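You operate a simulated robot arm through the tools that you are given. There is no shell and no other tool.

You are at the controls of a simulated robot arm. One attempt, no reset.

TASK
Clip the edging down on the cream panel with four spring clamps.
Fine: white over the red mark, orange over the blue mark, yellow over the green mark, pink over the black mark. The purple one stays on the lip.

It is judged by the outcome, as a careful person would: the job done as asked, and still so three seconds after it is handed in. It fails if anything else is knocked over, pushed out of place, dropped, spilled or broken.

THE ROBOT
A 7-joint arm with a two-finger parallel gripper, fixed in place. Base frame: the origin is at the foot of the arm, x ahead of it, y to its left, z up; the work surface is at about z = 920. Units: mm, degrees, N and s.
Its first joint turns from -166.0 to 166.0 degrees. Payload 4.4 kg.
The TCP is the grasp point between the finger pads, 23 mm short of the fingertips. In the tool frame z runs along the fingers and y along their closing line. The gripper opens to 94 mm. The fingers are 38 mm wide and 10 mm thick; the gripper's body (54 by 96 mm) begins 39 mm behind the TCP.
Orientation is that of the tool frame in the base frame, as [roll, pitch, yaw] about the fixed x, y, z axes, in that order (R = Rz(yaw) Ry(pitch) Rx(roll)). With the fingers straight down and closing along the base's y, the tool's x points along the base's -x, its y along +y and its z along -z.

THE INTERFACE
- The arm moves only by the tool step_arm. Its argument "increments" is a list that holds one entry, the list of rows, each a list of 7 numbers: the turn, a rotation vector about the tool's x, y, z in units of 8 degrees (1.0 is 8 degrees), then the shift along the tool's x, y, z in units of 30 mm (1.0 is 30 mm), then the opening, from 0 (shut) to 1 (fully open). In form: [[[wx, wy, wz, dx, dy, dz, gripper], ...]]. A call has 1 to 20 rows; each row shifts and turns the commanded pose from where the row before left it, along the tool's axes as they then stand. A call with a number of a shift or a turn outside -1 to 1 is refused whole. Each row takes 0.2 s and may step no farther than 50 mm and 8.6 degrees from the row before; otherwise, or with a gripper value out of range, the whole call is refused. A pose out of reach is approached as far as the arm can. The call stops where the force on the tool passes 40 N (or 10 N more than at its start, if that is more) or the arm is blocked; 0.2 s more then pass. The fingers move at their own pace (about 72 mm/s each) and stop on an object; they squeeze with about 44 N. The grip force told is the motor's: it shows also when the fingers shut on nothing. Time passes only in rows, and 0.2 s behind the last, so rows that do not move let the fingers close. The reply holds the time, the measured pose of the TCP, the force on the tool along the base axes, the opening and the grip force, in the units named above and with some noise, with the torque about the TCP (base axes, N m) and any sound that the robot's microphone picked up.
- Cameras (640 x 400 px; columns grow to the right, rows downward): "scene" is fixed at [51.1, 650.3, 1585.5]; the picture's right is [-0.46, -0.89, 0.00], its down [-0.33, 0.17, -0.93] and it looks along [0.82, -0.42, -0.38] (base axes); focal length 356 px, centre (320, 200). "wrist" rides on the gripper at [86, 16, -75] in the tool frame; the picture's right is [-0.18, 0.98, 0.00], its down [-0.58, -0.11, -0.81] and it looks along [-0.79, -0.15, 0.59] (tool axes); focal length 243 px, centre (320, 200). There is no depth. A picture from a camera that has moved, and an enlarged one, comes with that camera's place and axes in the base frame and with its lens.
- get_image(camera): a new picture of that camera. The clock stands still meanwhile.
- inspect(camera, box): a new picture of the part [left, top, right, bottom] of that camera's present view, enlarged. The clock stands still meanwhile.
- close_job(): hands the job in; it is judged then, once.

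Places have to be worked out from the pictures, the camera data and where the tool is seen. Open the gripper and draw the arm clear of the work before you hand the job in, unless the task says otherwise.

The tools are called after "Call:" as a command line: name --argument value ..., lists and objects as JSON in quotes. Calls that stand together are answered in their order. step_arm: Moves the arm, as the interface text tells. Its arguments: {"type":"object","properties":{"increments":{"type":"array","items":{"type":"array","items":{"type":"array","items":{"type":"number"}}}}},"required":["increments"]} The other tools are called the same way: get_image (camera) takes a picture; inspect (camera, box) takes an enlarged picture of a part of a camera's view; close_job () hands the job in.

At the start:

```text
time_s: 0.0
tool_pos: [606.8, -77.6, 1255.9]
ee_rot: [180.0, 0.0, -180.0]
wrist_force: [-0.1, 0.3, 0.0]
moment: [0.0, 0.0, -0.01]
opening: 93.5
grip_force: 0.1
```

scene: 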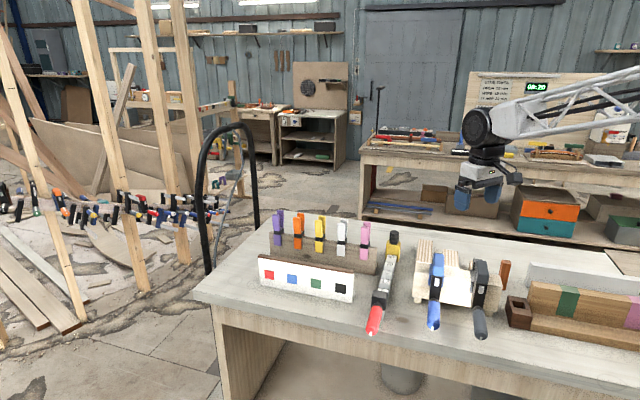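
wrist: 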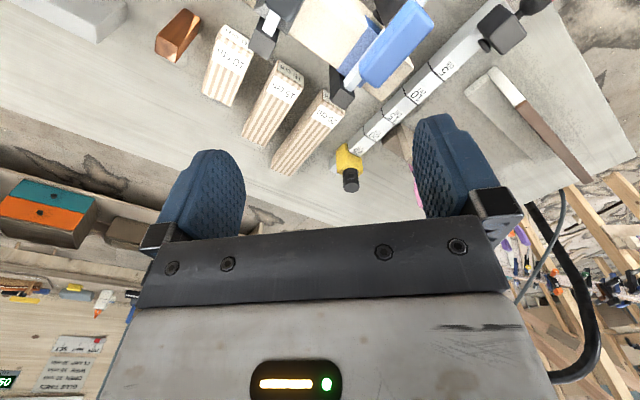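

I see five small spring clamps standing on a lip behind a cream panel with four marks. I'll take closer looks before moving.

Call:
inspect --camera "scene" --box '[240, 200, 400, 310]'

Call:
inspect --camera "scene" --box '[250, 240, 370, 310]'

Call:
inspect --camera "scene" --box '[260, 200, 390, 275]'

Call:
inspect --camera "scene" --box '[180, 200, 640, 400]'

```text
3.64 times, centred on (320, 255) of scene
camera zoom: at [51.1, 650.3, 1585.5], right [-0.46, -0.89, 0.0], down [-0.33, 0.17, -0.93], along [0.82, -0.42, -0.38], focal length 1294 px, centre (320, 0)
```

zoom: 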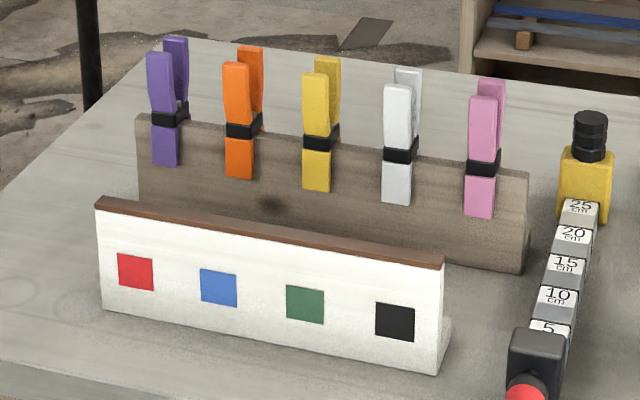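

```text
5.33 times, centred on (310, 275) of scene
camera zoom: at [51.1, 650.3, 1585.5], right [-0.46, -0.89, 0.0], down [-0.33, 0.17, -0.93], along [0.82, -0.42, -0.38], focal length 1898 px, centre (373, -200)
```

zoom: 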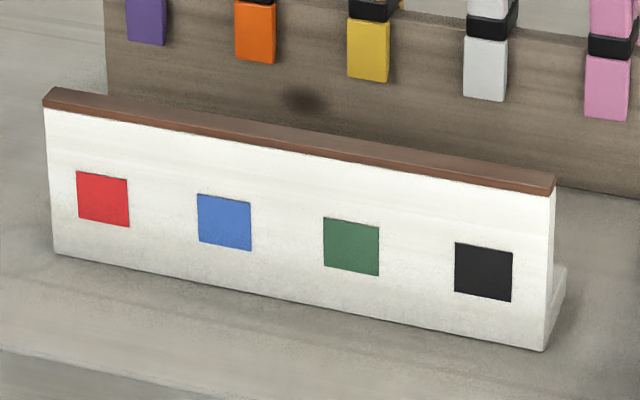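

```text
4.92 times, centred on (325, 238) of scene
camera zoom: at [51.1, 650.3, 1585.5], right [-0.46, -0.89, 0.0], down [-0.33, 0.17, -0.93], along [0.82, -0.42, -0.38], focal length 1752 px, centre (295, 15)
```

zoom: 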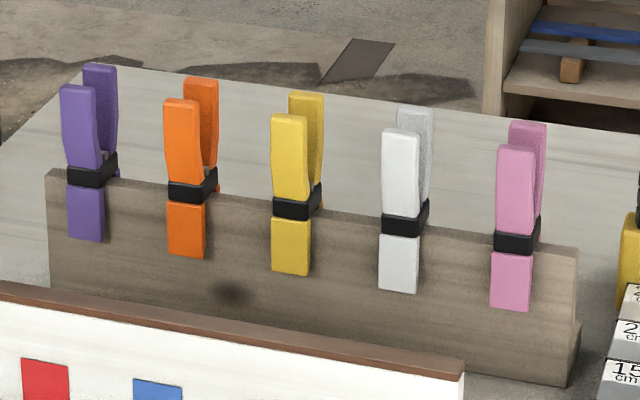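

```text
1.39 times, centred on (410, 300) of scene
camera zoom: at [51.1, 650.3, 1585.5], right [-0.46, -0.89, 0.0], down [-0.33, 0.17, -0.93], along [0.82, -0.42, -0.38], focal length 495 px, centre (195, 61)
```

zoom: 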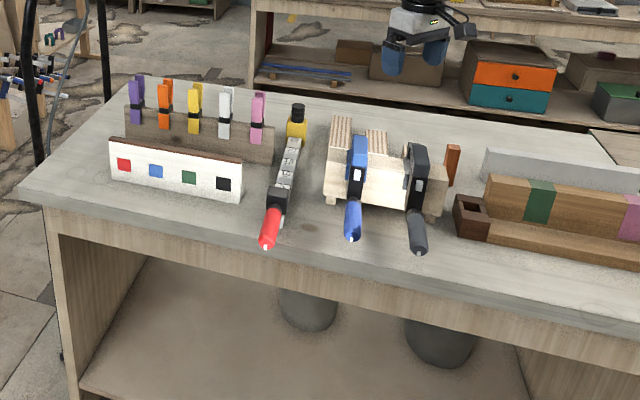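

The clips stand on a rail ("lip") running about 45° across the table, roughly parallel to the panel; the far ones are near the reach limit. I turn the gripper about 45° so the fingers close across the rail, then look.

Call:
step_arm --increments '[[[0, 0, -1, 0, 0, 0, 1], [0, 0, -1, 0, 0, 0, 1], [0, 0, -1, 0, 0, 0, 1], [0, 0, -1, 0, 0, 0, 1], [0, 0, -1, 0, 0, 0, 1], [0, 0, -0.7, 0, 0, 0, 1], [0, 0, 0, 0, 0, 0, 1]]]'

Call:
get_image --camera "wrist"

```text
time_s: 1.6
tool_pos: [606.2, -76.8, 1255.4]
ee_rot: [180.0, 0.0, -134.3]
wrist_force: [0.4, 0.8, 0.4]
moment: [0.0, 0.01, 0.0]
opening: 94.1
grip_force: 0.1
```

```text
taken
camera wrist: at [533.1, -127.4, 1329.8], right [-0.57, 0.82, 0.0], down [0.48, 0.34, 0.81], along [0.66, 0.46, -0.59], focal length 243 px, centre (320, 200)
```

wrist: 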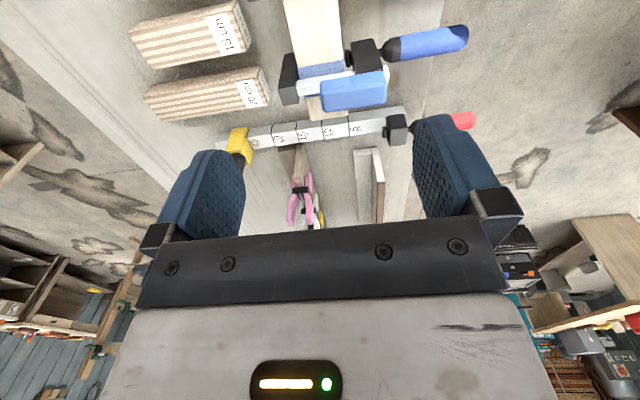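

The clips are now seen end-on. I move closer along the rail's line, staying high, to measure their positions.

Call:
step_arm --increments '[[[0, 0, 0, -0.9, -0.4, 0.2, 1], [0, 0, 0, -0.9, -0.4, 0.2, 1], [0, 0, 0, -0.9, -0.4, 0.2, 1], [0, 0, 0, -0.9, -0.4, 0.2, 1], [0, 0, 0, -0.9, -0.4, 0.2, 1], [0, 0, 0, -0.9, -0.4, 0.2, 1], [0, 0, 0, 0, 0, 0, 1]]]'

Call:
get_image --camera "wrist"

Call:
get_image --camera "scene"

```text
time_s: 3.2
tool_pos: [771.3, -11.6, 1219.1]
ee_rot: [180.0, 0.0, -134.3]
wrist_force: [-0.4, -0.3, -0.1]
moment: [-0.01, -0.03, -0.04]
opening: 94.1
grip_force: 0.1
```

```text
taken
camera wrist: at [698.6, -62.1, 1294.1], right [-0.57, 0.82, 0.0], down [0.48, 0.34, 0.81], along [0.66, 0.46, -0.59], focal length 243 px, centre (320, 200)
```

wrist: 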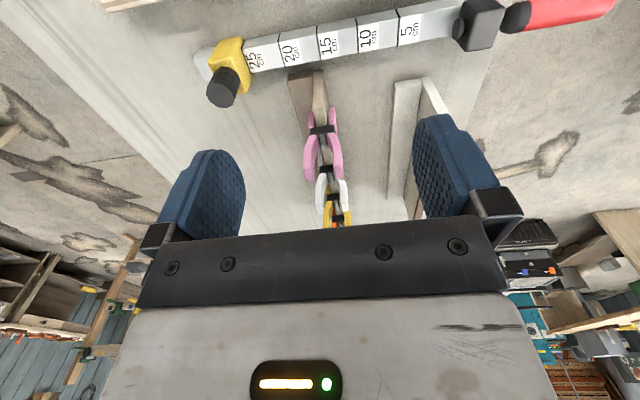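

```text
taken
```

scene: 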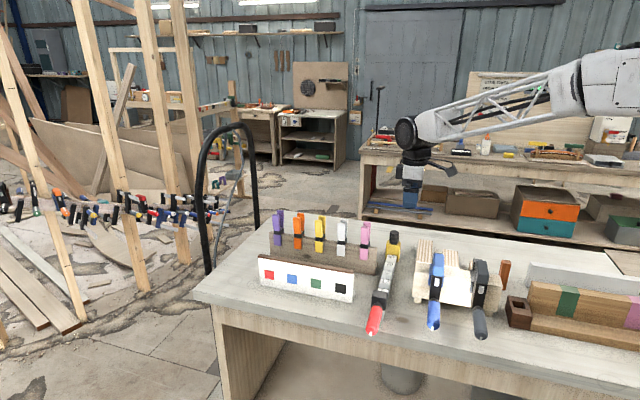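

Call:
inspect --camera "wrist" --box '[260, 60, 420, 230]'

Call:
inspect --camera "wrist" --box '[360, 60, 460, 230]'

```text
2.35 times, centred on (340, 145) of wrist
camera zoom: at [698.6, -62.1, 1294.1], right [-0.57, 0.82, 0.0], down [0.48, 0.34, 0.81], along [0.66, 0.46, -0.59], focal length 571 px, centre (273, 329)
```

zoom: 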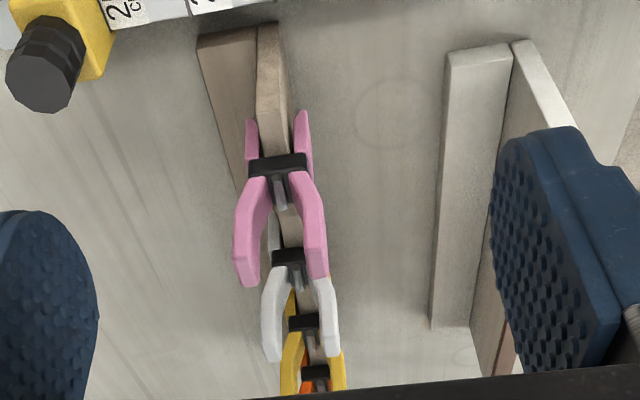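

```text
2.35 times, centred on (410, 145) of wrist
camera zoom: at [698.6, -62.1, 1294.1], right [-0.57, 0.82, 0.0], down [0.48, 0.34, 0.81], along [0.66, 0.46, -0.59], focal length 571 px, centre (108, 329)
```

zoom: 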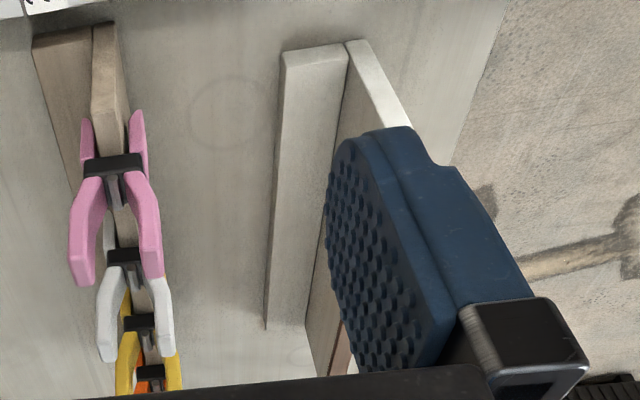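

Call:
inspect --camera "wrist" --box '[285, 60, 365, 140]'

Call:
inspect --camera "wrist" --box '[285, 120, 365, 230]'

```text
5.00 times, centred on (325, 100) of wrist
camera zoom: at [698.6, -62.1, 1294.1], right [-0.57, 0.82, 0.0], down [0.48, 0.34, 0.81], along [0.66, 0.46, -0.59], focal length 1213 px, centre (295, 700)
```

zoom: 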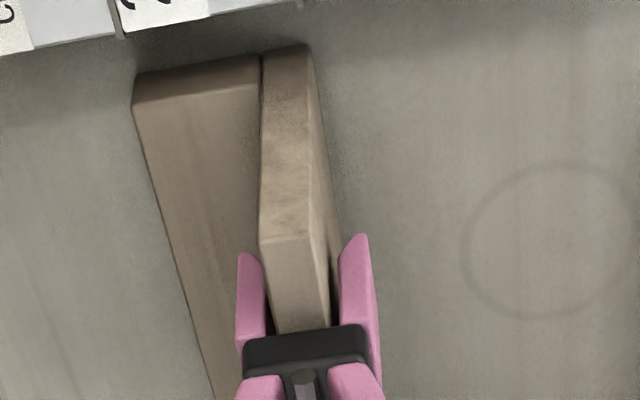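

```text
3.64 times, centred on (325, 175) of wrist
camera zoom: at [698.6, -62.1, 1294.1], right [-0.57, 0.82, 0.0], down [0.48, 0.34, 0.81], along [0.66, 0.46, -0.59], focal length 882 px, centre (302, 291)
```

zoom: 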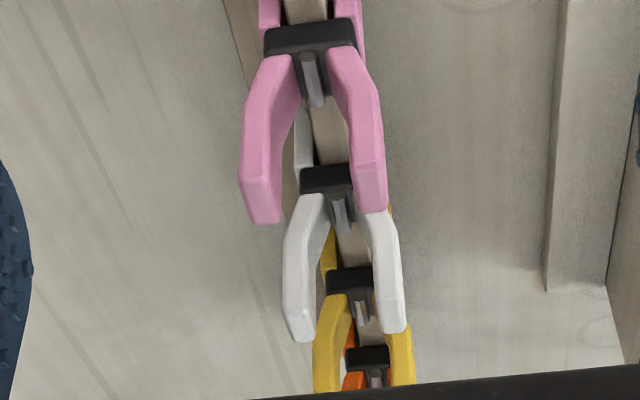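

The rail's near end is at about (845, 38) with its top at z≈1020, and the clip handles reach up to about 1100. I test the reach by gliding high above the rail toward the orange clip.

Call:
step_arm --increments '[[[0, 0, 0, -1, -0.05, 0, 1], [0, 0, 0, -1, -0.05, 0, 1], [0, 0, 0, -1, -0.05, 0, 1], [0, 0, 0, -1, -0.05, 0, 1], [0, 0, 0, -1, -0.05, 0, 1], [0, 0, 0, -1, -0.05, 0, 1], [0, 0, 0, 0, 0, 0, 1]]]'

Call:
get_image --camera "wrist"

Call:
get_image --camera "scene"

```text
time_s: 4.8
tool_pos: [902.8, 109.7, 1219.7]
ee_rot: [179.9, 0.0, -134.4]
wrist_force: [0.1, -0.8, 0.6]
moment: [0.0, 0.02, 0.02]
opening: 94.1
grip_force: 0.2
```

```text
taken
camera wrist: at [830.4, 60.9, 1293.5], right [-0.57, 0.82, 0.0], down [0.48, 0.34, 0.81], along [0.66, 0.46, -0.59], focal length 243 px, centre (320, 200)
```

wrist: 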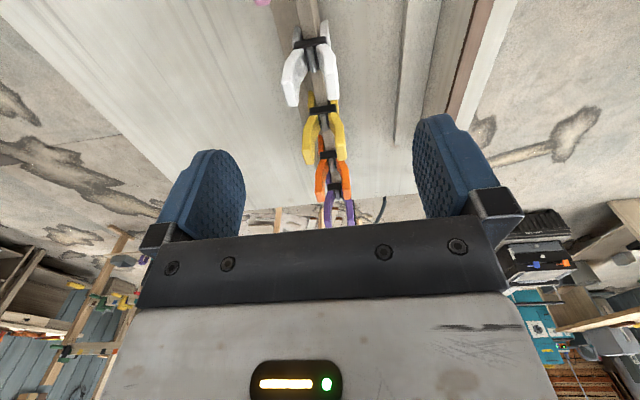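

```text
taken
```

scene: 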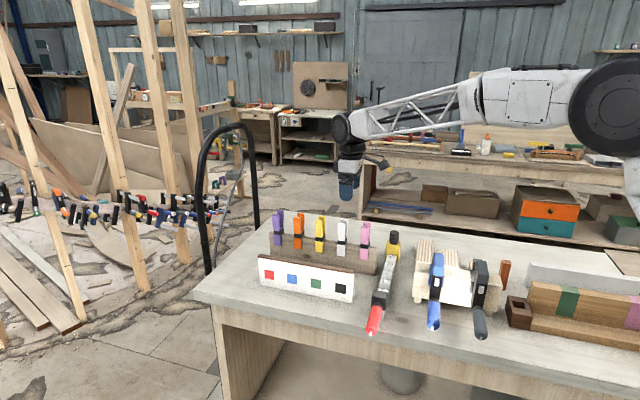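

Tracking is still good at radius ~909. I continue outward at the same height to find where reach ends.

Call:
step_arm --increments '[[[0, 0, 0, -1, 0, 0, 1], [0, 0, 0, -1, 0, 0, 1], [0, 0, 0, -1, 0, 0, 1], [0, 0, 0, 0, 0, 0, 1]]]'

Call:
get_image --camera "wrist"

```text
time_s: 5.8
tool_pos: [966.5, 175.0, 1220.7]
ee_rot: [-180.0, 0.1, -134.4]
wrist_force: [0.5, 0.1, 0.2]
moment: [0.04, -0.01, -0.02]
opening: 93.9
grip_force: 0.1
```

```text
taken
camera wrist: at [893.3, 125.2, 1294.1], right [-0.57, 0.82, 0.0], down [0.48, 0.34, 0.81], along [0.66, 0.46, -0.59], focal length 243 px, centre (320, 200)
```

wrist: 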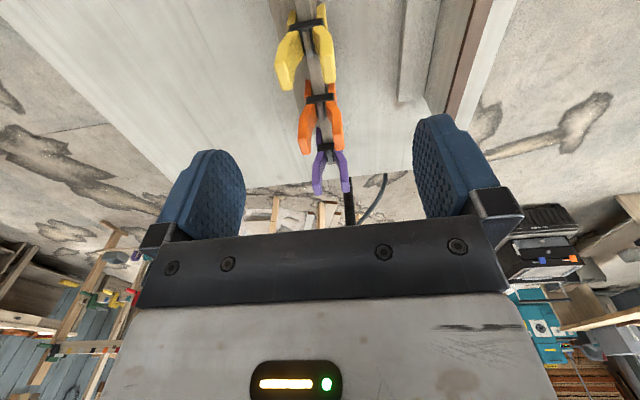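

Call:
step_arm --increments '[[[0, 0, 0, -1, 0, 0, 1], [0, 0, 0, -1, 0, 0, 1], [0, 0, 0, -0.6, 0, 0, 1], [0, 0, 0, 0, 0, 0, 1]]]'

Call:
get_image --camera "wrist"

```text
time_s: 6.8
tool_pos: [1020.6, 229.6, 1220.4]
ee_rot: [-180.0, 0.0, -134.4]
wrist_force: [-0.3, -0.7, 0.7]
moment: [0.0, 0.0, -0.02]
opening: 94.0
grip_force: 0.2
```

```text
taken
camera wrist: at [948.2, 180.4, 1294.1], right [-0.57, 0.82, 0.0], down [0.48, 0.34, 0.81], along [0.66, 0.46, -0.59], focal length 243 px, centre (320, 200)
```

wrist: 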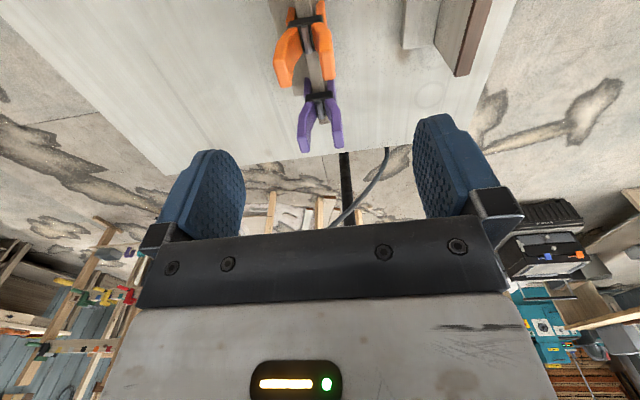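

The arm reaches radius 1046 at this height. Let me zoom on the panel's edging and the orange clip from here.

Call:
inspect --camera "wrist" --box '[395, 0, 535, 100]'

Call:
inspect --camera "wrist" --box '[250, 0, 370, 160]'

Call:
inspect --camera "scene" --box '[320, 240, 370, 310]'

Call:
inspect --camera "scene" --box '[250, 245, 300, 300]'

```text
4.00 times, centred on (465, 50) of wrist
camera zoom: at [948.2, 180.4, 1294.1], right [-0.57, 0.82, 0.0], down [0.48, 0.34, 0.81], along [0.66, 0.46, -0.59], focal length 970 px, centre (-260, 800)
```

zoom: 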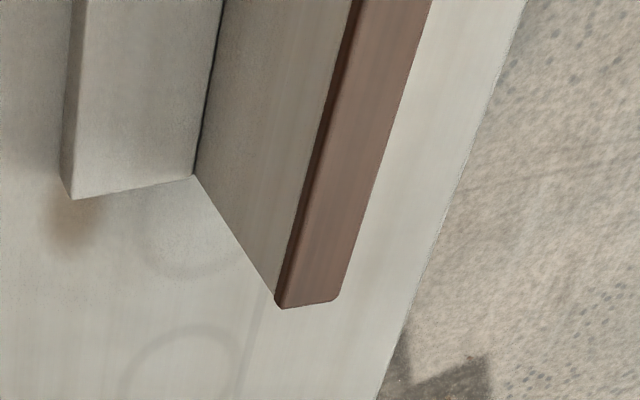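

```text
2.50 times, centred on (310, 80) of wrist
camera zoom: at [948.2, 180.4, 1294.1], right [-0.57, 0.82, 0.0], down [0.48, 0.34, 0.81], along [0.66, 0.46, -0.59], focal length 606 px, centre (345, 500)
```

zoom: 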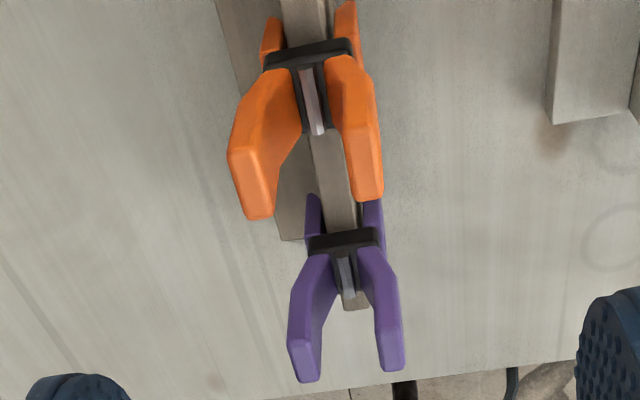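

```text
5.71 times, centred on (345, 275) of scene
camera zoom: at [51.1, 650.3, 1585.5], right [-0.46, -0.89, 0.0], down [-0.33, 0.17, -0.93], along [0.82, -0.42, -0.38], focal length 2034 px, centre (177, -229)
```

zoom: 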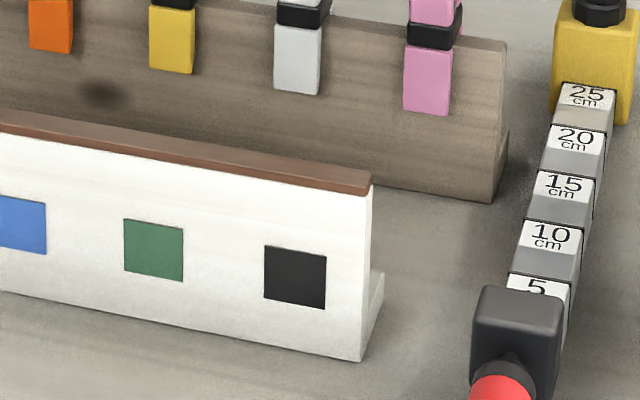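

```text
7.27 times, centred on (275, 272) of scene
camera zoom: at [51.1, 650.3, 1585.5], right [-0.46, -0.89, 0.0], down [-0.33, 0.17, -0.93], along [0.82, -0.42, -0.38], focal length 2588 px, centre (647, -327)
```

zoom: 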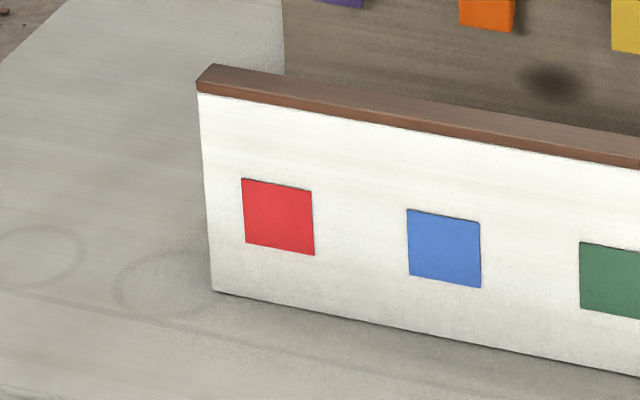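

The edging is a ~6 mm strip lying on top of the panel (top z≈1024, ~14 mm thick), and the rail centre line is about x−y≈806. I'll start with the white clip (goes to the farthest mark), so I back up above it and fine-align the yaw to 45°.

Call:
step_arm --increments '[[[0, 0, 0.075, 0, 0, 0, 1], [0, 0, 0, 0.97, -0.07, 0, 1], [0, 0, 0, 0.97, -0.07, 0, 1], [0, 0, 0, 0.97, -0.07, 0, 1], [0, 0, 0, 0.97, -0.07, 0, 1], [0, 0, 0, 0.97, -0.07, 0, 1], [0, 0, 0, 0, 0, 0, 1]]]'

Call:
get_image --camera "scene"

Call:
get_image --camera "wrist"

```text
time_s: 8.4
tool_pos: [925.5, 119.2, 1220.6]
ee_rot: [180.0, 0.0, -135.0]
wrist_force: [-0.1, 0.4, 0.3]
moment: [-0.01, -0.02, 0.01]
opening: 94.3
grip_force: 0.1
```

```text
taken
```

scene: 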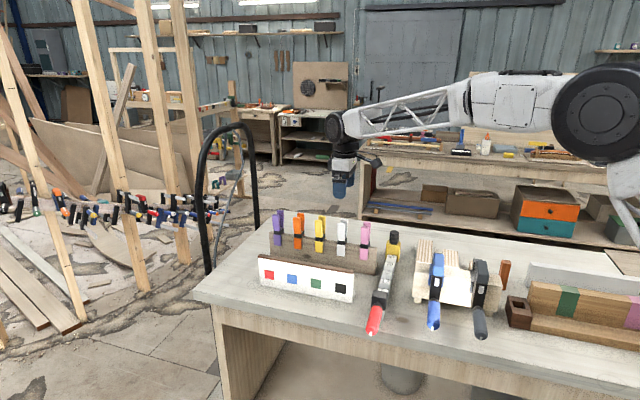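

```text
taken
camera wrist: at [851.4, 70.1, 1294.3], right [-0.56, 0.83, 0.0], down [0.49, 0.33, 0.81], along [0.67, 0.46, -0.59], focal length 243 px, centre (320, 200)
```

wrist: 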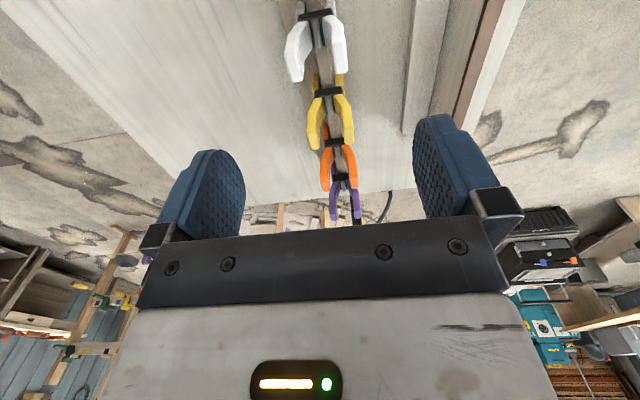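

Call:
inspect --camera "wrist" --box '[270, 0, 370, 100]'

Call:
inspect --camera "scene" --box '[320, 130, 400, 270]'

```text
4.00 times, centred on (320, 50) of wrist
camera zoom: at [851.4, 70.1, 1294.3], right [-0.56, 0.83, 0.0], down [0.49, 0.33, 0.81], along [0.67, 0.46, -0.59], focal length 970 px, centre (320, 800)
```

zoom: 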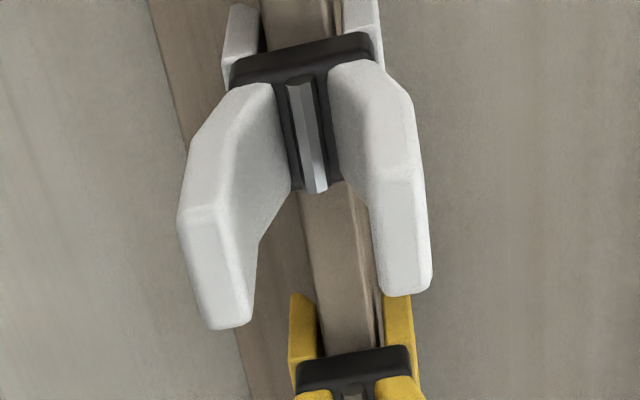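

```text
2.86 times, centred on (360, 200) of scene
camera zoom: at [51.1, 650.3, 1585.5], right [-0.46, -0.89, 0.0], down [-0.33, 0.17, -0.93], along [0.82, -0.42, -0.38], focal length 1017 px, centre (206, 200)
```

zoom: 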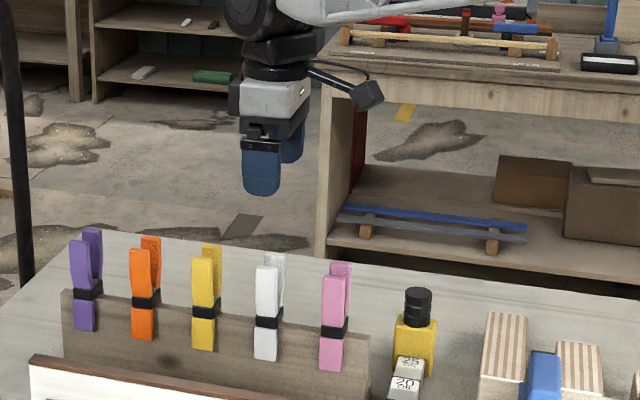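

The white clip's handle tops measure at about (927, 119), nearly under the TCP. I shift 2 mm and descend until the fingertips are just above the handle tops, then recheck the centring.

Call:
step_arm --increments '[[[0, 0, 0, -0.05, -0.065, 0.75, 1], [0, 0, 0, 0, 0, 0.75, 1], [0, 0, 0, 0, 0, 0.75, 1], [0, 0, 0, 0, 0, 0.75, 1], [0, 0, 0, 0, 0, 0, 1], [0, 0, 0, 0, 0, 0, 1]]]'

Call:
get_image --camera "wrist"

Call:
inspect --camera "scene" --box '[300, 160, 400, 270]'

```text
time_s: 9.8
tool_pos: [928.6, 119.5, 1130.5]
ee_rot: [180.0, -0.1, -135.1]
wrist_force: [0.6, 0.4, -0.3]
moment: [0.0, 0.01, -0.01]
opening: 93.9
grip_force: 0.0
```

```text
taken
camera wrist: at [854.2, 70.3, 1203.8], right [-0.56, 0.83, 0.0], down [0.49, 0.33, 0.81], along [0.67, 0.46, -0.59], focal length 243 px, centre (320, 200)
```

wrist: 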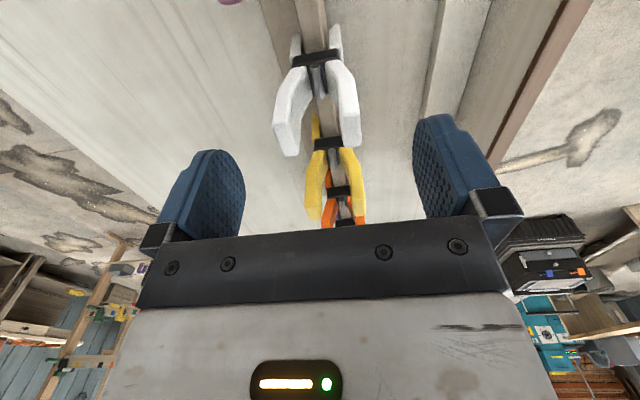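

```text
3.64 times, centred on (350, 215) of scene
camera zoom: at [51.1, 650.3, 1585.5], right [-0.46, -0.89, 0.0], down [-0.33, 0.17, -0.93], along [0.82, -0.42, -0.38], focal length 1294 px, centre (211, 146)
```

zoom: 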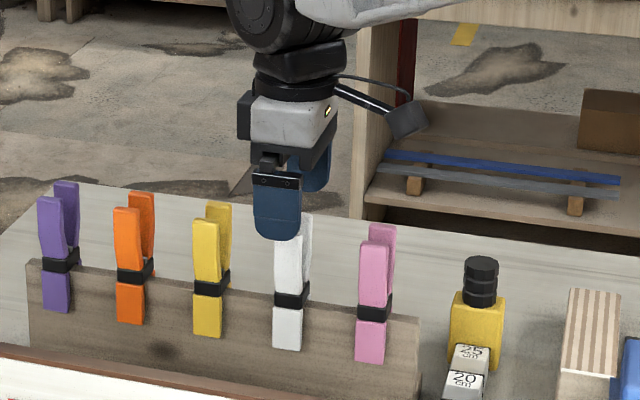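

Call:
inspect --camera "wrist" --box '[250, 30, 390, 170]'

Call:
inspect --camera "wrist" --box '[140, 90, 540, 260]'

```text
2.86 times, centred on (320, 100) of wrist
camera zoom: at [854.2, 70.3, 1203.8], right [-0.56, 0.83, 0.0], down [0.49, 0.33, 0.81], along [0.67, 0.46, -0.59], focal length 693 px, centre (320, 486)
```

zoom: 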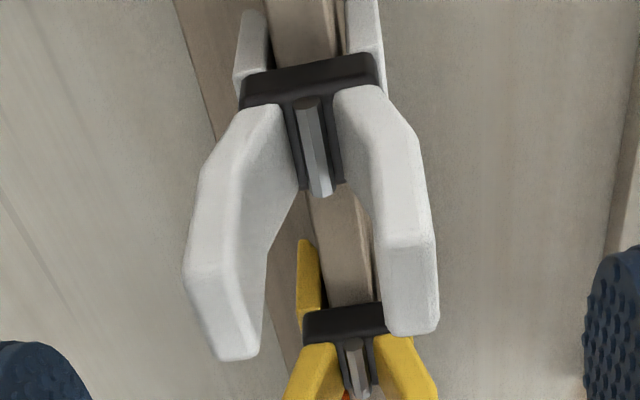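

```text
1.60 times, centred on (340, 175) of wrist
camera zoom: at [854.2, 70.3, 1203.8], right [-0.56, 0.83, 0.0], down [0.49, 0.33, 0.81], along [0.67, 0.46, -0.59], focal length 388 px, centre (288, 240)
```

zoom: 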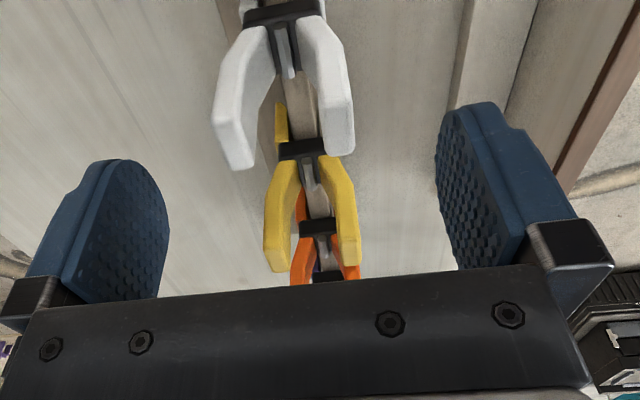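

The clip's tips mid-point (926.7, 119.2) lies within about 1 mm of the finger centre. I descend so the pads straddle the handles and partly close to 62 mm.

Call:
step_arm --increments '[[[0, 0, 0, 0, 0, 0.85, 1], [0, 0, 0, 0, 0, 0.85, 1], [0, 0, 0, 0, 0, 0, 1], [0, 0, 0, 0, 0, 0, 0.66], [0, 0, 0, 0, 0, 0, 0.66]]]'

Call:
get_image --camera "wrist"

Call:
inspect --camera "scene" --box '[300, 180, 400, 280]'

```text
time_s: 11.0
tool_pos: [927.5, 119.6, 1078.9]
ee_rot: [179.9, 0.0, -135.1]
wrist_force: [-0.4, 0.1, -0.3]
moment: [-0.02, 0.01, 0.03]
opening: 62.1
grip_force: 0.1
```

```text
taken
camera wrist: at [854.3, 70.5, 1152.6], right [-0.56, 0.83, 0.0], down [0.49, 0.33, 0.81], along [0.67, 0.46, -0.59], focal length 243 px, centre (320, 200)
```

wrist: 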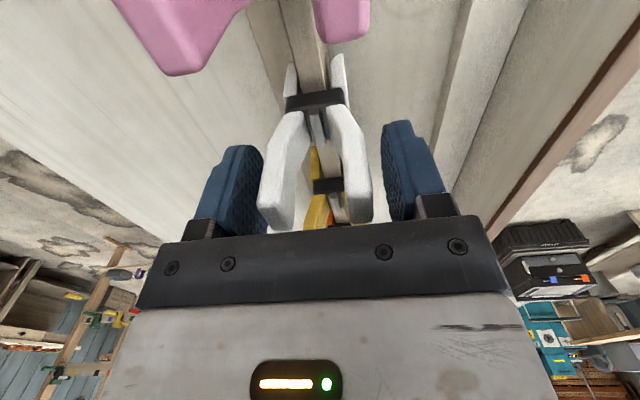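

```text
4.00 times, centred on (350, 230) of scene
camera zoom: at [51.1, 650.3, 1585.5], right [-0.46, -0.89, 0.0], down [-0.33, 0.17, -0.93], along [0.82, -0.42, -0.38], focal length 1424 px, centre (200, 80)
```

zoom: 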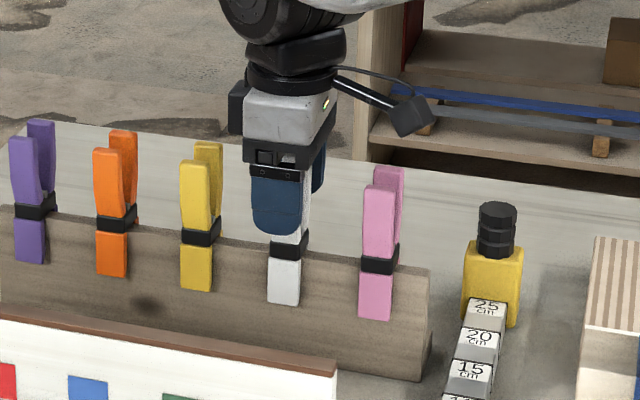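

The fingers straddle the white handles evenly. I close gently in two stages and watch the forces.

Call:
step_arm --increments '[[[0, 0, 0, 0, 0, 0, 0.55], [0, 0, 0, 0, 0, 0, 0.55]]]'

Call:
inspect --camera "wrist" --box '[190, 60, 460, 240]'

```text
time_s: 11.6
tool_pos: [928.2, 120.0, 1078.4]
ee_rot: [180.0, 0.0, -135.0]
wrist_force: [0.0, 0.1, 0.0]
moment: [-0.04, -0.02, 0.03]
opening: 51.7
grip_force: 0.1
```

```text
2.22 times, centred on (325, 150) of wrist
camera zoom: at [854.3, 70.5, 1152.6], right [-0.56, 0.83, 0.0], down [0.49, 0.33, 0.81], along [0.67, 0.46, -0.59], focal length 539 px, centre (309, 311)
```

zoom: 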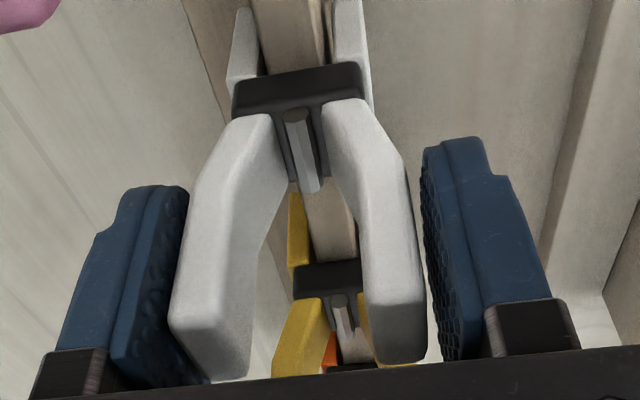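

Call:
step_arm --increments '[[[0, 0, 0, 0, 0, 0, 0.49], [0, 0, 0, 0, 0, 0, 0.49]]]'

Call:
inspect --camera "wrist" --box '[190, 60, 460, 240]'

```text
time_s: 12.2
tool_pos: [927.6, 120.5, 1078.8]
ee_rot: [-179.9, -0.1, -135.0]
wrist_force: [0.5, -0.8, 2.1]
moment: [-0.02, -0.01, 0.03]
opening: 47.3
grip_force: 44.1
```

```text
2.22 times, centred on (325, 150) of wrist
camera zoom: at [854.3, 70.5, 1152.7], right [-0.56, 0.83, 0.0], down [0.49, 0.33, 0.81], along [0.67, 0.46, -0.59], focal length 539 px, centre (309, 311)
```

zoom: 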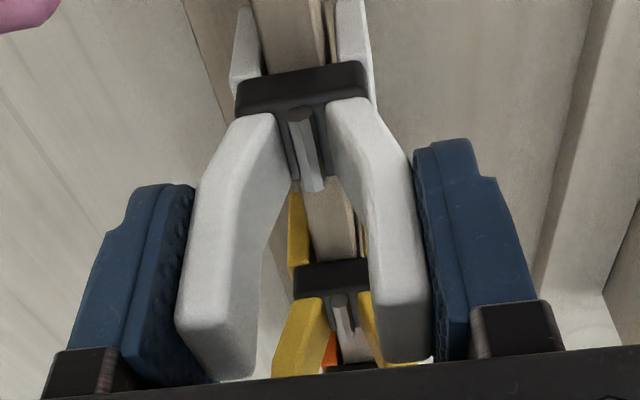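

Both handles are contacted at 47 mm with almost no sideways force, so centring is good. I squeeze on to open the jaws.

Call:
step_arm --increments '[[[0, 0, 0, 0, 0, 0, 0.35], [0, 0, 0, 0, 0, 0, 0.2], [0, 0, 0, 0, 0, 0, 0], [0, 0, 0, 0, 0, 0, 0]]]'

Call:
get_image --camera "wrist"

Call:
inspect --camera "scene" --box '[300, 180, 400, 280]'

```text
time_s: 13.2
tool_pos: [928.2, 120.4, 1077.8]
ee_rot: [-180.0, 0.0, -135.0]
wrist_force: [0.6, -1.1, 2.0]
moment: [-0.01, -0.04, -0.01]
opening: 47.5
grip_force: 43.7
```

```text
taken
camera wrist: at [854.3, 70.5, 1152.7], right [-0.56, 0.83, 0.0], down [0.49, 0.33, 0.81], along [0.67, 0.46, -0.59], focal length 243 px, centre (320, 200)
```

wrist: 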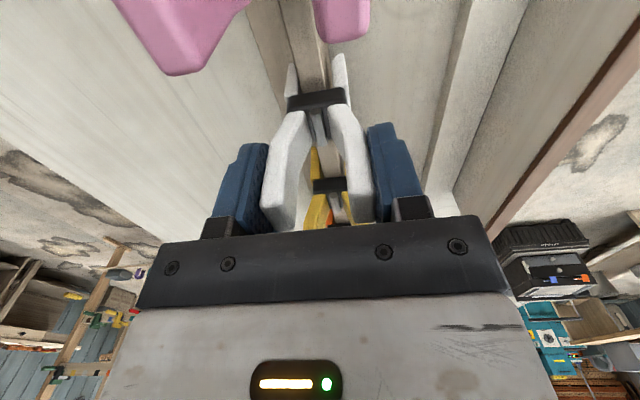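

```text
4.00 times, centred on (350, 230) of scene
camera zoom: at [51.1, 650.3, 1585.5], right [-0.46, -0.89, 0.0], down [-0.33, 0.17, -0.93], along [0.82, -0.42, -0.38], focal length 1424 px, centre (200, 80)
```

zoom: 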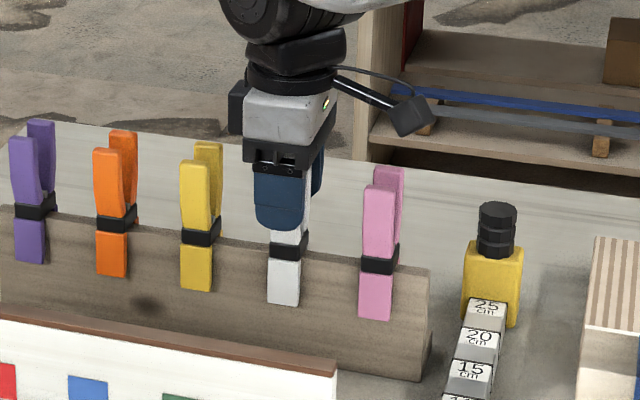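

The handles stopped the fingers at 47 mm: gripping this low, near the bend, gives too little leverage. I open, rise about 20 mm to catch the handles nearer their ends, and squeeze again.

Call:
step_arm --increments '[[[0, 0, 0, 0, 0, 0, 0.58], [0, 0, 0, 0, 0, 0, 0.58], [0, 0, 0, 0, 0, -0.67, 0.58], [0, 0, 0, 0, 0, 0, 0.58], [0, 0, 0, 0, 0, 0, 0.4], [0, 0, 0, 0, 0, 0, 0.4], [0, 0, 0, 0, 0, 0, 0.3]]]'

Call:
get_image --camera "wrist"

Call:
inspect --camera "scene" --box '[300, 180, 400, 280]'

```text
time_s: 14.8
tool_pos: [928.8, 120.4, 1097.6]
ee_rot: [180.0, 0.1, -135.0]
wrist_force: [0.5, -0.9, 0.6]
moment: [-0.06, 0.01, -0.01]
opening: 47.5
grip_force: 44.2
```

```text
taken
camera wrist: at [854.8, 70.4, 1172.5], right [-0.56, 0.83, 0.0], down [0.49, 0.33, 0.81], along [0.67, 0.46, -0.59], focal length 243 px, centre (320, 200)
```

wrist: 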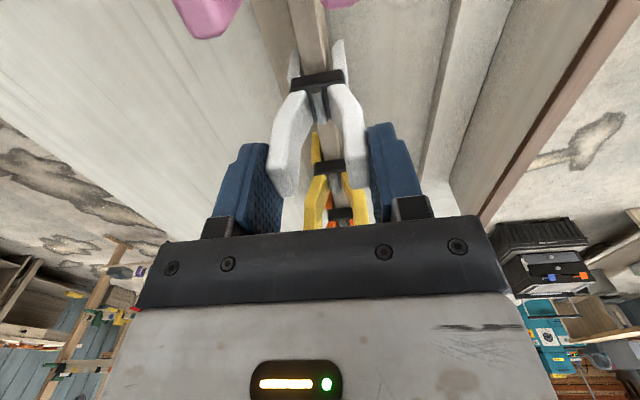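

```text
4.00 times, centred on (350, 230) of scene
camera zoom: at [51.1, 650.3, 1585.5], right [-0.46, -0.89, 0.0], down [-0.33, 0.17, -0.93], along [0.82, -0.42, -0.38], focal length 1424 px, centre (200, 80)
```

zoom: 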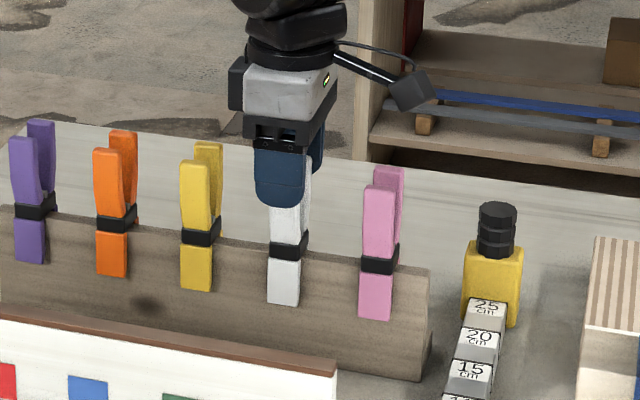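

The opening is still 47.5 mm with no jaw movement. I go up another 10 mm so the fingertips press only on the last ~10 mm of the handles, for the longest lever.

Call:
step_arm --increments '[[[0, 0, 0, 0, 0, 0, 0.58], [0, 0, 0, 0, 0, 0, 0.58], [0, 0, 0, 0, 0, -0.33, 0.58], [0, 0, 0, 0, 0, 0, 0.58], [0, 0, 0, 0, 0, 0, 0.4], [0, 0, 0, 0, 0, 0, 0.4], [0, 0, 0, 0, 0, 0, 0.3]]]'

Call:
inspect --camera "wrist" --box '[190, 40, 460, 240]'

Call:
inspect --camera "scene" --box '[310, 200, 380, 270]'

```text
time_s: 16.4
tool_pos: [928.4, 119.3, 1108.6]
ee_rot: [-180.0, 0.0, -135.0]
wrist_force: [-0.7, -0.1, 0.5]
moment: [0.0, 0.0, -0.04]
opening: 47.1
grip_force: 44.3
```

```text
2.00 times, centred on (325, 140) of wrist
camera zoom: at [854.6, 70.1, 1182.6], right [-0.56, 0.83, 0.0], down [0.49, 0.33, 0.81], along [0.67, 0.46, -0.59], focal length 485 px, centre (310, 320)
```

zoom: 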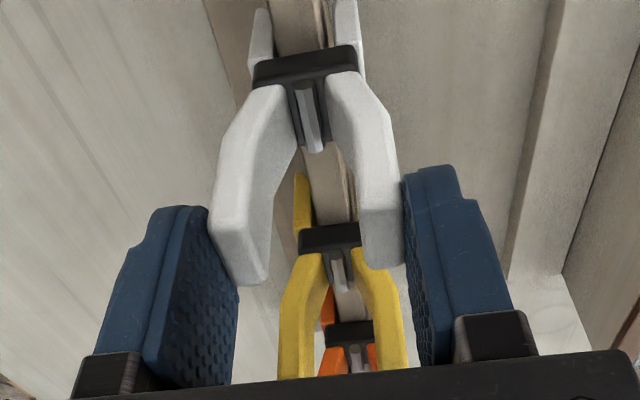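

```text
5.71 times, centred on (345, 235) of scene
camera zoom: at [51.1, 650.3, 1585.5], right [-0.46, -0.89, 0.0], down [-0.33, 0.17, -0.93], along [0.82, -0.42, -0.38], focal length 2034 px, centre (177, 0)
```

zoom: 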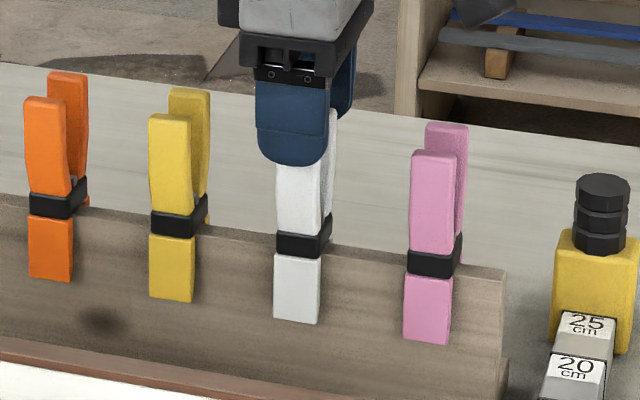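

Only a hint of movement (47.1 mm), and the scene picture shows the fingers still overlap the handles by ~18 mm. I go up about 9 mm more to press at the very ends.

Call:
step_arm --increments '[[[0, 0, 0, 0, 0, 0, 0.58], [0, 0, 0, 0, 0, 0, 0.58], [0, 0, 0, 0, 0, -0.3, 0.58], [0, 0, 0, 0, 0, 0, 0.58], [0, 0, 0, 0, 0, 0, 0.4], [0, 0, 0, 0, 0, 0, 0.4], [0, 0, 0, 0, 0, 0, 0.3]]]'

Call:
inspect --camera "wrist" --box '[190, 40, 460, 240]'

Call:
inspect --camera "scene" --box '[310, 200, 380, 270]'

```text
time_s: 18.0
tool_pos: [928.3, 118.8, 1118.5]
ee_rot: [179.9, -0.1, -135.0]
wrist_force: [-0.2, 0.0, -0.2]
moment: [-0.02, 0.01, 0.02]
opening: 46.9
grip_force: 43.8
```

```text
2.00 times, centred on (325, 140) of wrist
camera zoom: at [854.7, 70.2, 1191.8], right [-0.56, 0.83, 0.0], down [0.49, 0.33, 0.81], along [0.67, 0.46, -0.59], focal length 485 px, centre (310, 320)
```

zoom: 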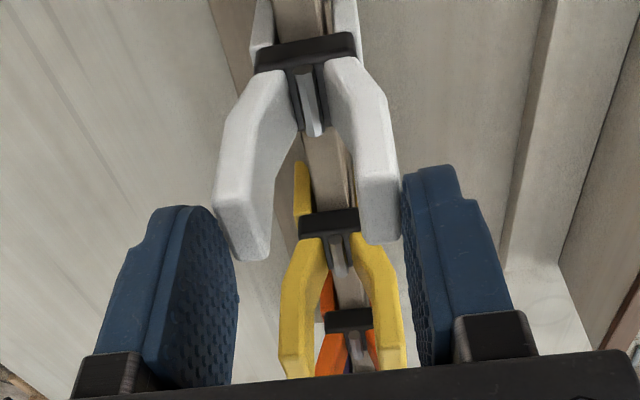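

```text
5.71 times, centred on (345, 235) of scene
camera zoom: at [51.1, 650.3, 1585.5], right [-0.46, -0.89, 0.0], down [-0.33, 0.17, -0.93], along [0.82, -0.42, -0.38], focal length 2034 px, centre (177, 0)
```

zoom: 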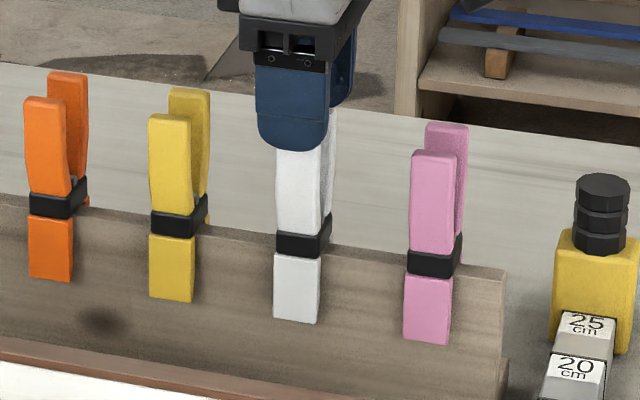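

Call:
inspect --camera "wrist" --box '[280, 30, 370, 150]'

Call:
inspect --camera "scene" --box '[325, 215, 375, 265]'

```text
3.33 times, centred on (325, 90) of wrist
camera zoom: at [854.7, 70.2, 1191.8], right [-0.56, 0.83, 0.0], down [0.49, 0.33, 0.81], along [0.67, 0.46, -0.59], focal length 809 px, centre (303, 567)
```

zoom: 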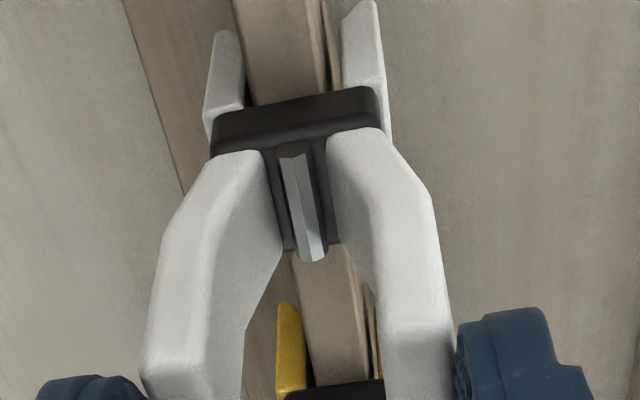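

```text
8.00 times, centred on (350, 240) of scene
camera zoom: at [51.1, 650.3, 1585.5], right [-0.46, -0.89, 0.0], down [-0.33, 0.17, -0.93], along [0.82, -0.42, -0.38], focal length 2847 px, centre (80, -120)
```

zoom: 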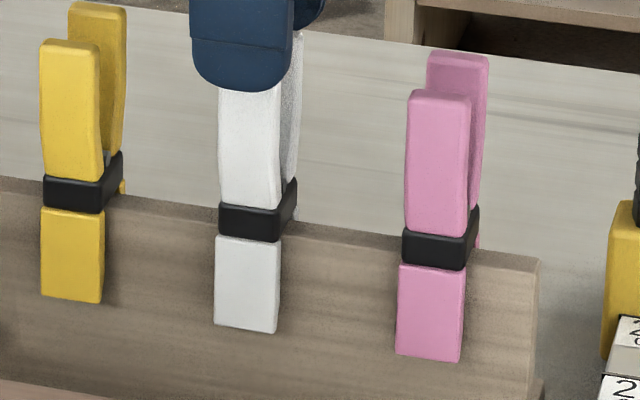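

The handles don't yield visibly to 44 N, even at the ends. I check what holds the clip by lifting very gently, 1.5 mm at a time, watching the force.

Call:
step_arm --increments '[[[0, 0, 0, 0, 0, 0, 0], [0, 0, 0, 0, 0, -0.05, 0], [0, 0, 0, 0, 0, 0, 0]]]'

Call:
inspect --camera "scene" --box '[310, 200, 380, 270]'

```text
time_s: 18.8
tool_pos: [927.7, 119.8, 1118.9]
ee_rot: [180.0, 0.0, -135.0]
wrist_force: [0.1, -0.2, 0.3]
moment: [0.0, 0.04, 0.0]
opening: 46.8
grip_force: 44.1
```

```text
5.71 times, centred on (345, 235) of scene
camera zoom: at [51.1, 650.3, 1585.5], right [-0.46, -0.89, 0.0], down [-0.33, 0.17, -0.93], along [0.82, -0.42, -0.38], focal length 2034 px, centre (177, 0)
```

zoom: 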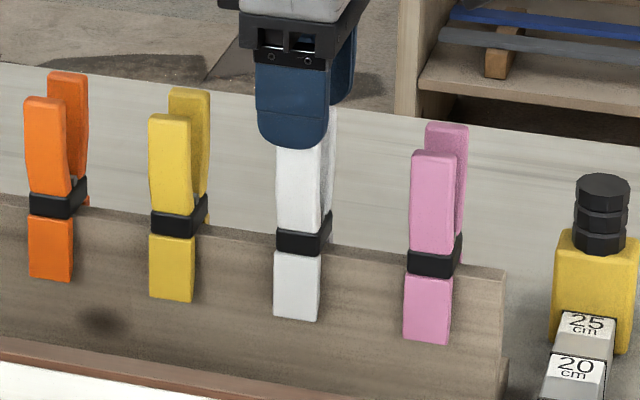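

The clip rose 1.7 mm with practically no resistance, so the squeeze does release the jaws. I keep lifting slowly, then check.

Call:
step_arm --increments '[[[0, 0, 0, 0, 0, -0.1, 0], [0, 0, 0, 0, 0, -0.1, 0], [0, 0, 0, 0, 0, -0.15, 0], [0, 0, 0, 0, 0, -0.15, 0], [0, 0, 0, 0, 0, 0, 0]]]'

Call:
inspect --camera "wrist" --box '[190, 20, 460, 240]'

Call:
inspect --camera "scene" --box '[310, 190, 380, 270]'

```text
time_s: 20.0
tool_pos: [927.6, 119.7, 1134.6]
ee_rot: [180.0, 0.1, -135.0]
wrist_force: [0.8, -0.1, -0.9]
moment: [-0.02, -0.03, 0.01]
opening: 47.3
grip_force: 44.3
```

```text
1.82 times, centred on (325, 130) of wrist
camera zoom: at [854.7, 70.4, 1208.6], right [-0.56, 0.83, 0.0], down [0.49, 0.33, 0.81], along [0.67, 0.46, -0.59], focal length 441 px, centre (311, 327)
```

zoom: 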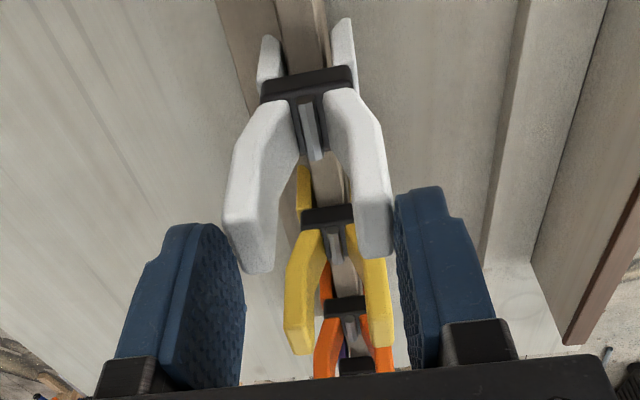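

```text
5.00 times, centred on (345, 230) of scene
camera zoom: at [51.1, 650.3, 1585.5], right [-0.46, -0.89, 0.0], down [-0.33, 0.17, -0.93], along [0.82, -0.42, -0.38], focal length 1779 px, centre (195, 50)
```

zoom: 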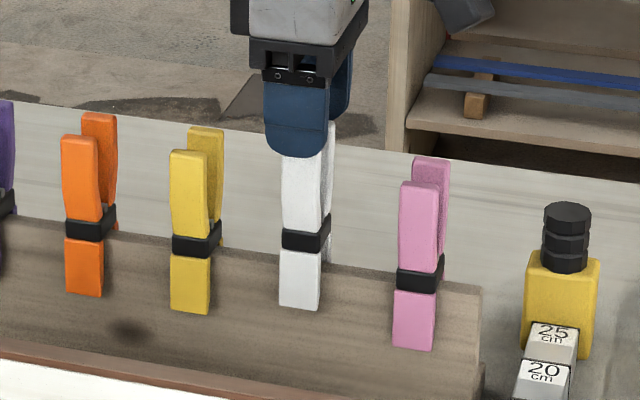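

The white clip comes up cleanly with the gripper. I raise it well clear of the other clips' tops.

Call:
step_arm --increments '[[[0, 0, 0, 0, 0, -0.4, 0], [0, 0, 0, 0, 0, -0.6, 0], [0, 0, 0, 0, 0, -0.8, 0], [0, 0, 0, 0, 0, -0.8, 0], [0, 0, 0, 0, 0, -0.8, 0], [0, 0, 0, 0, 0, -0.6, 0], [0, 0, 0, 0, 0, 0, 0]]]'

Call:
get_image --camera "wrist"

Call:
inspect --camera "scene" --box '[300, 120, 400, 270]'

```text
time_s: 21.6
tool_pos: [927.9, 119.5, 1253.7]
ee_rot: [179.9, 0.1, -135.0]
wrist_force: [0.7, 0.0, -0.7]
moment: [-0.01, 0.02, 0.02]
opening: 46.9
grip_force: 44.1
```

```text
taken
camera wrist: at [854.4, 69.9, 1328.1], right [-0.56, 0.83, 0.0], down [0.49, 0.33, 0.81], along [0.67, 0.46, -0.59], focal length 243 px, centre (320, 200)
```

wrist: 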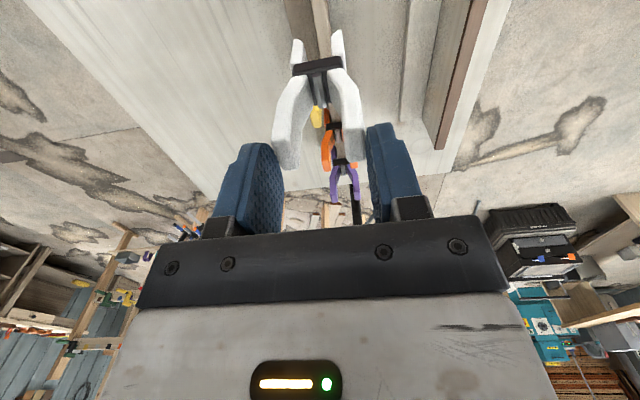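

```text
2.67 times, centred on (350, 195) of scene
camera zoom: at [51.1, 650.3, 1585.5], right [-0.46, -0.89, 0.0], down [-0.33, 0.17, -0.93], along [0.82, -0.42, -0.38], focal length 949 px, centre (240, 213)
```

zoom: 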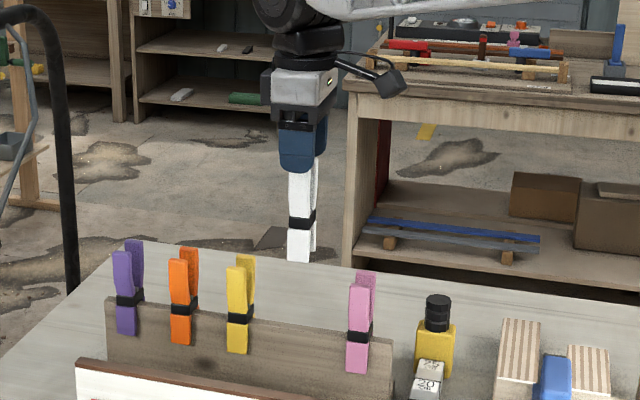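

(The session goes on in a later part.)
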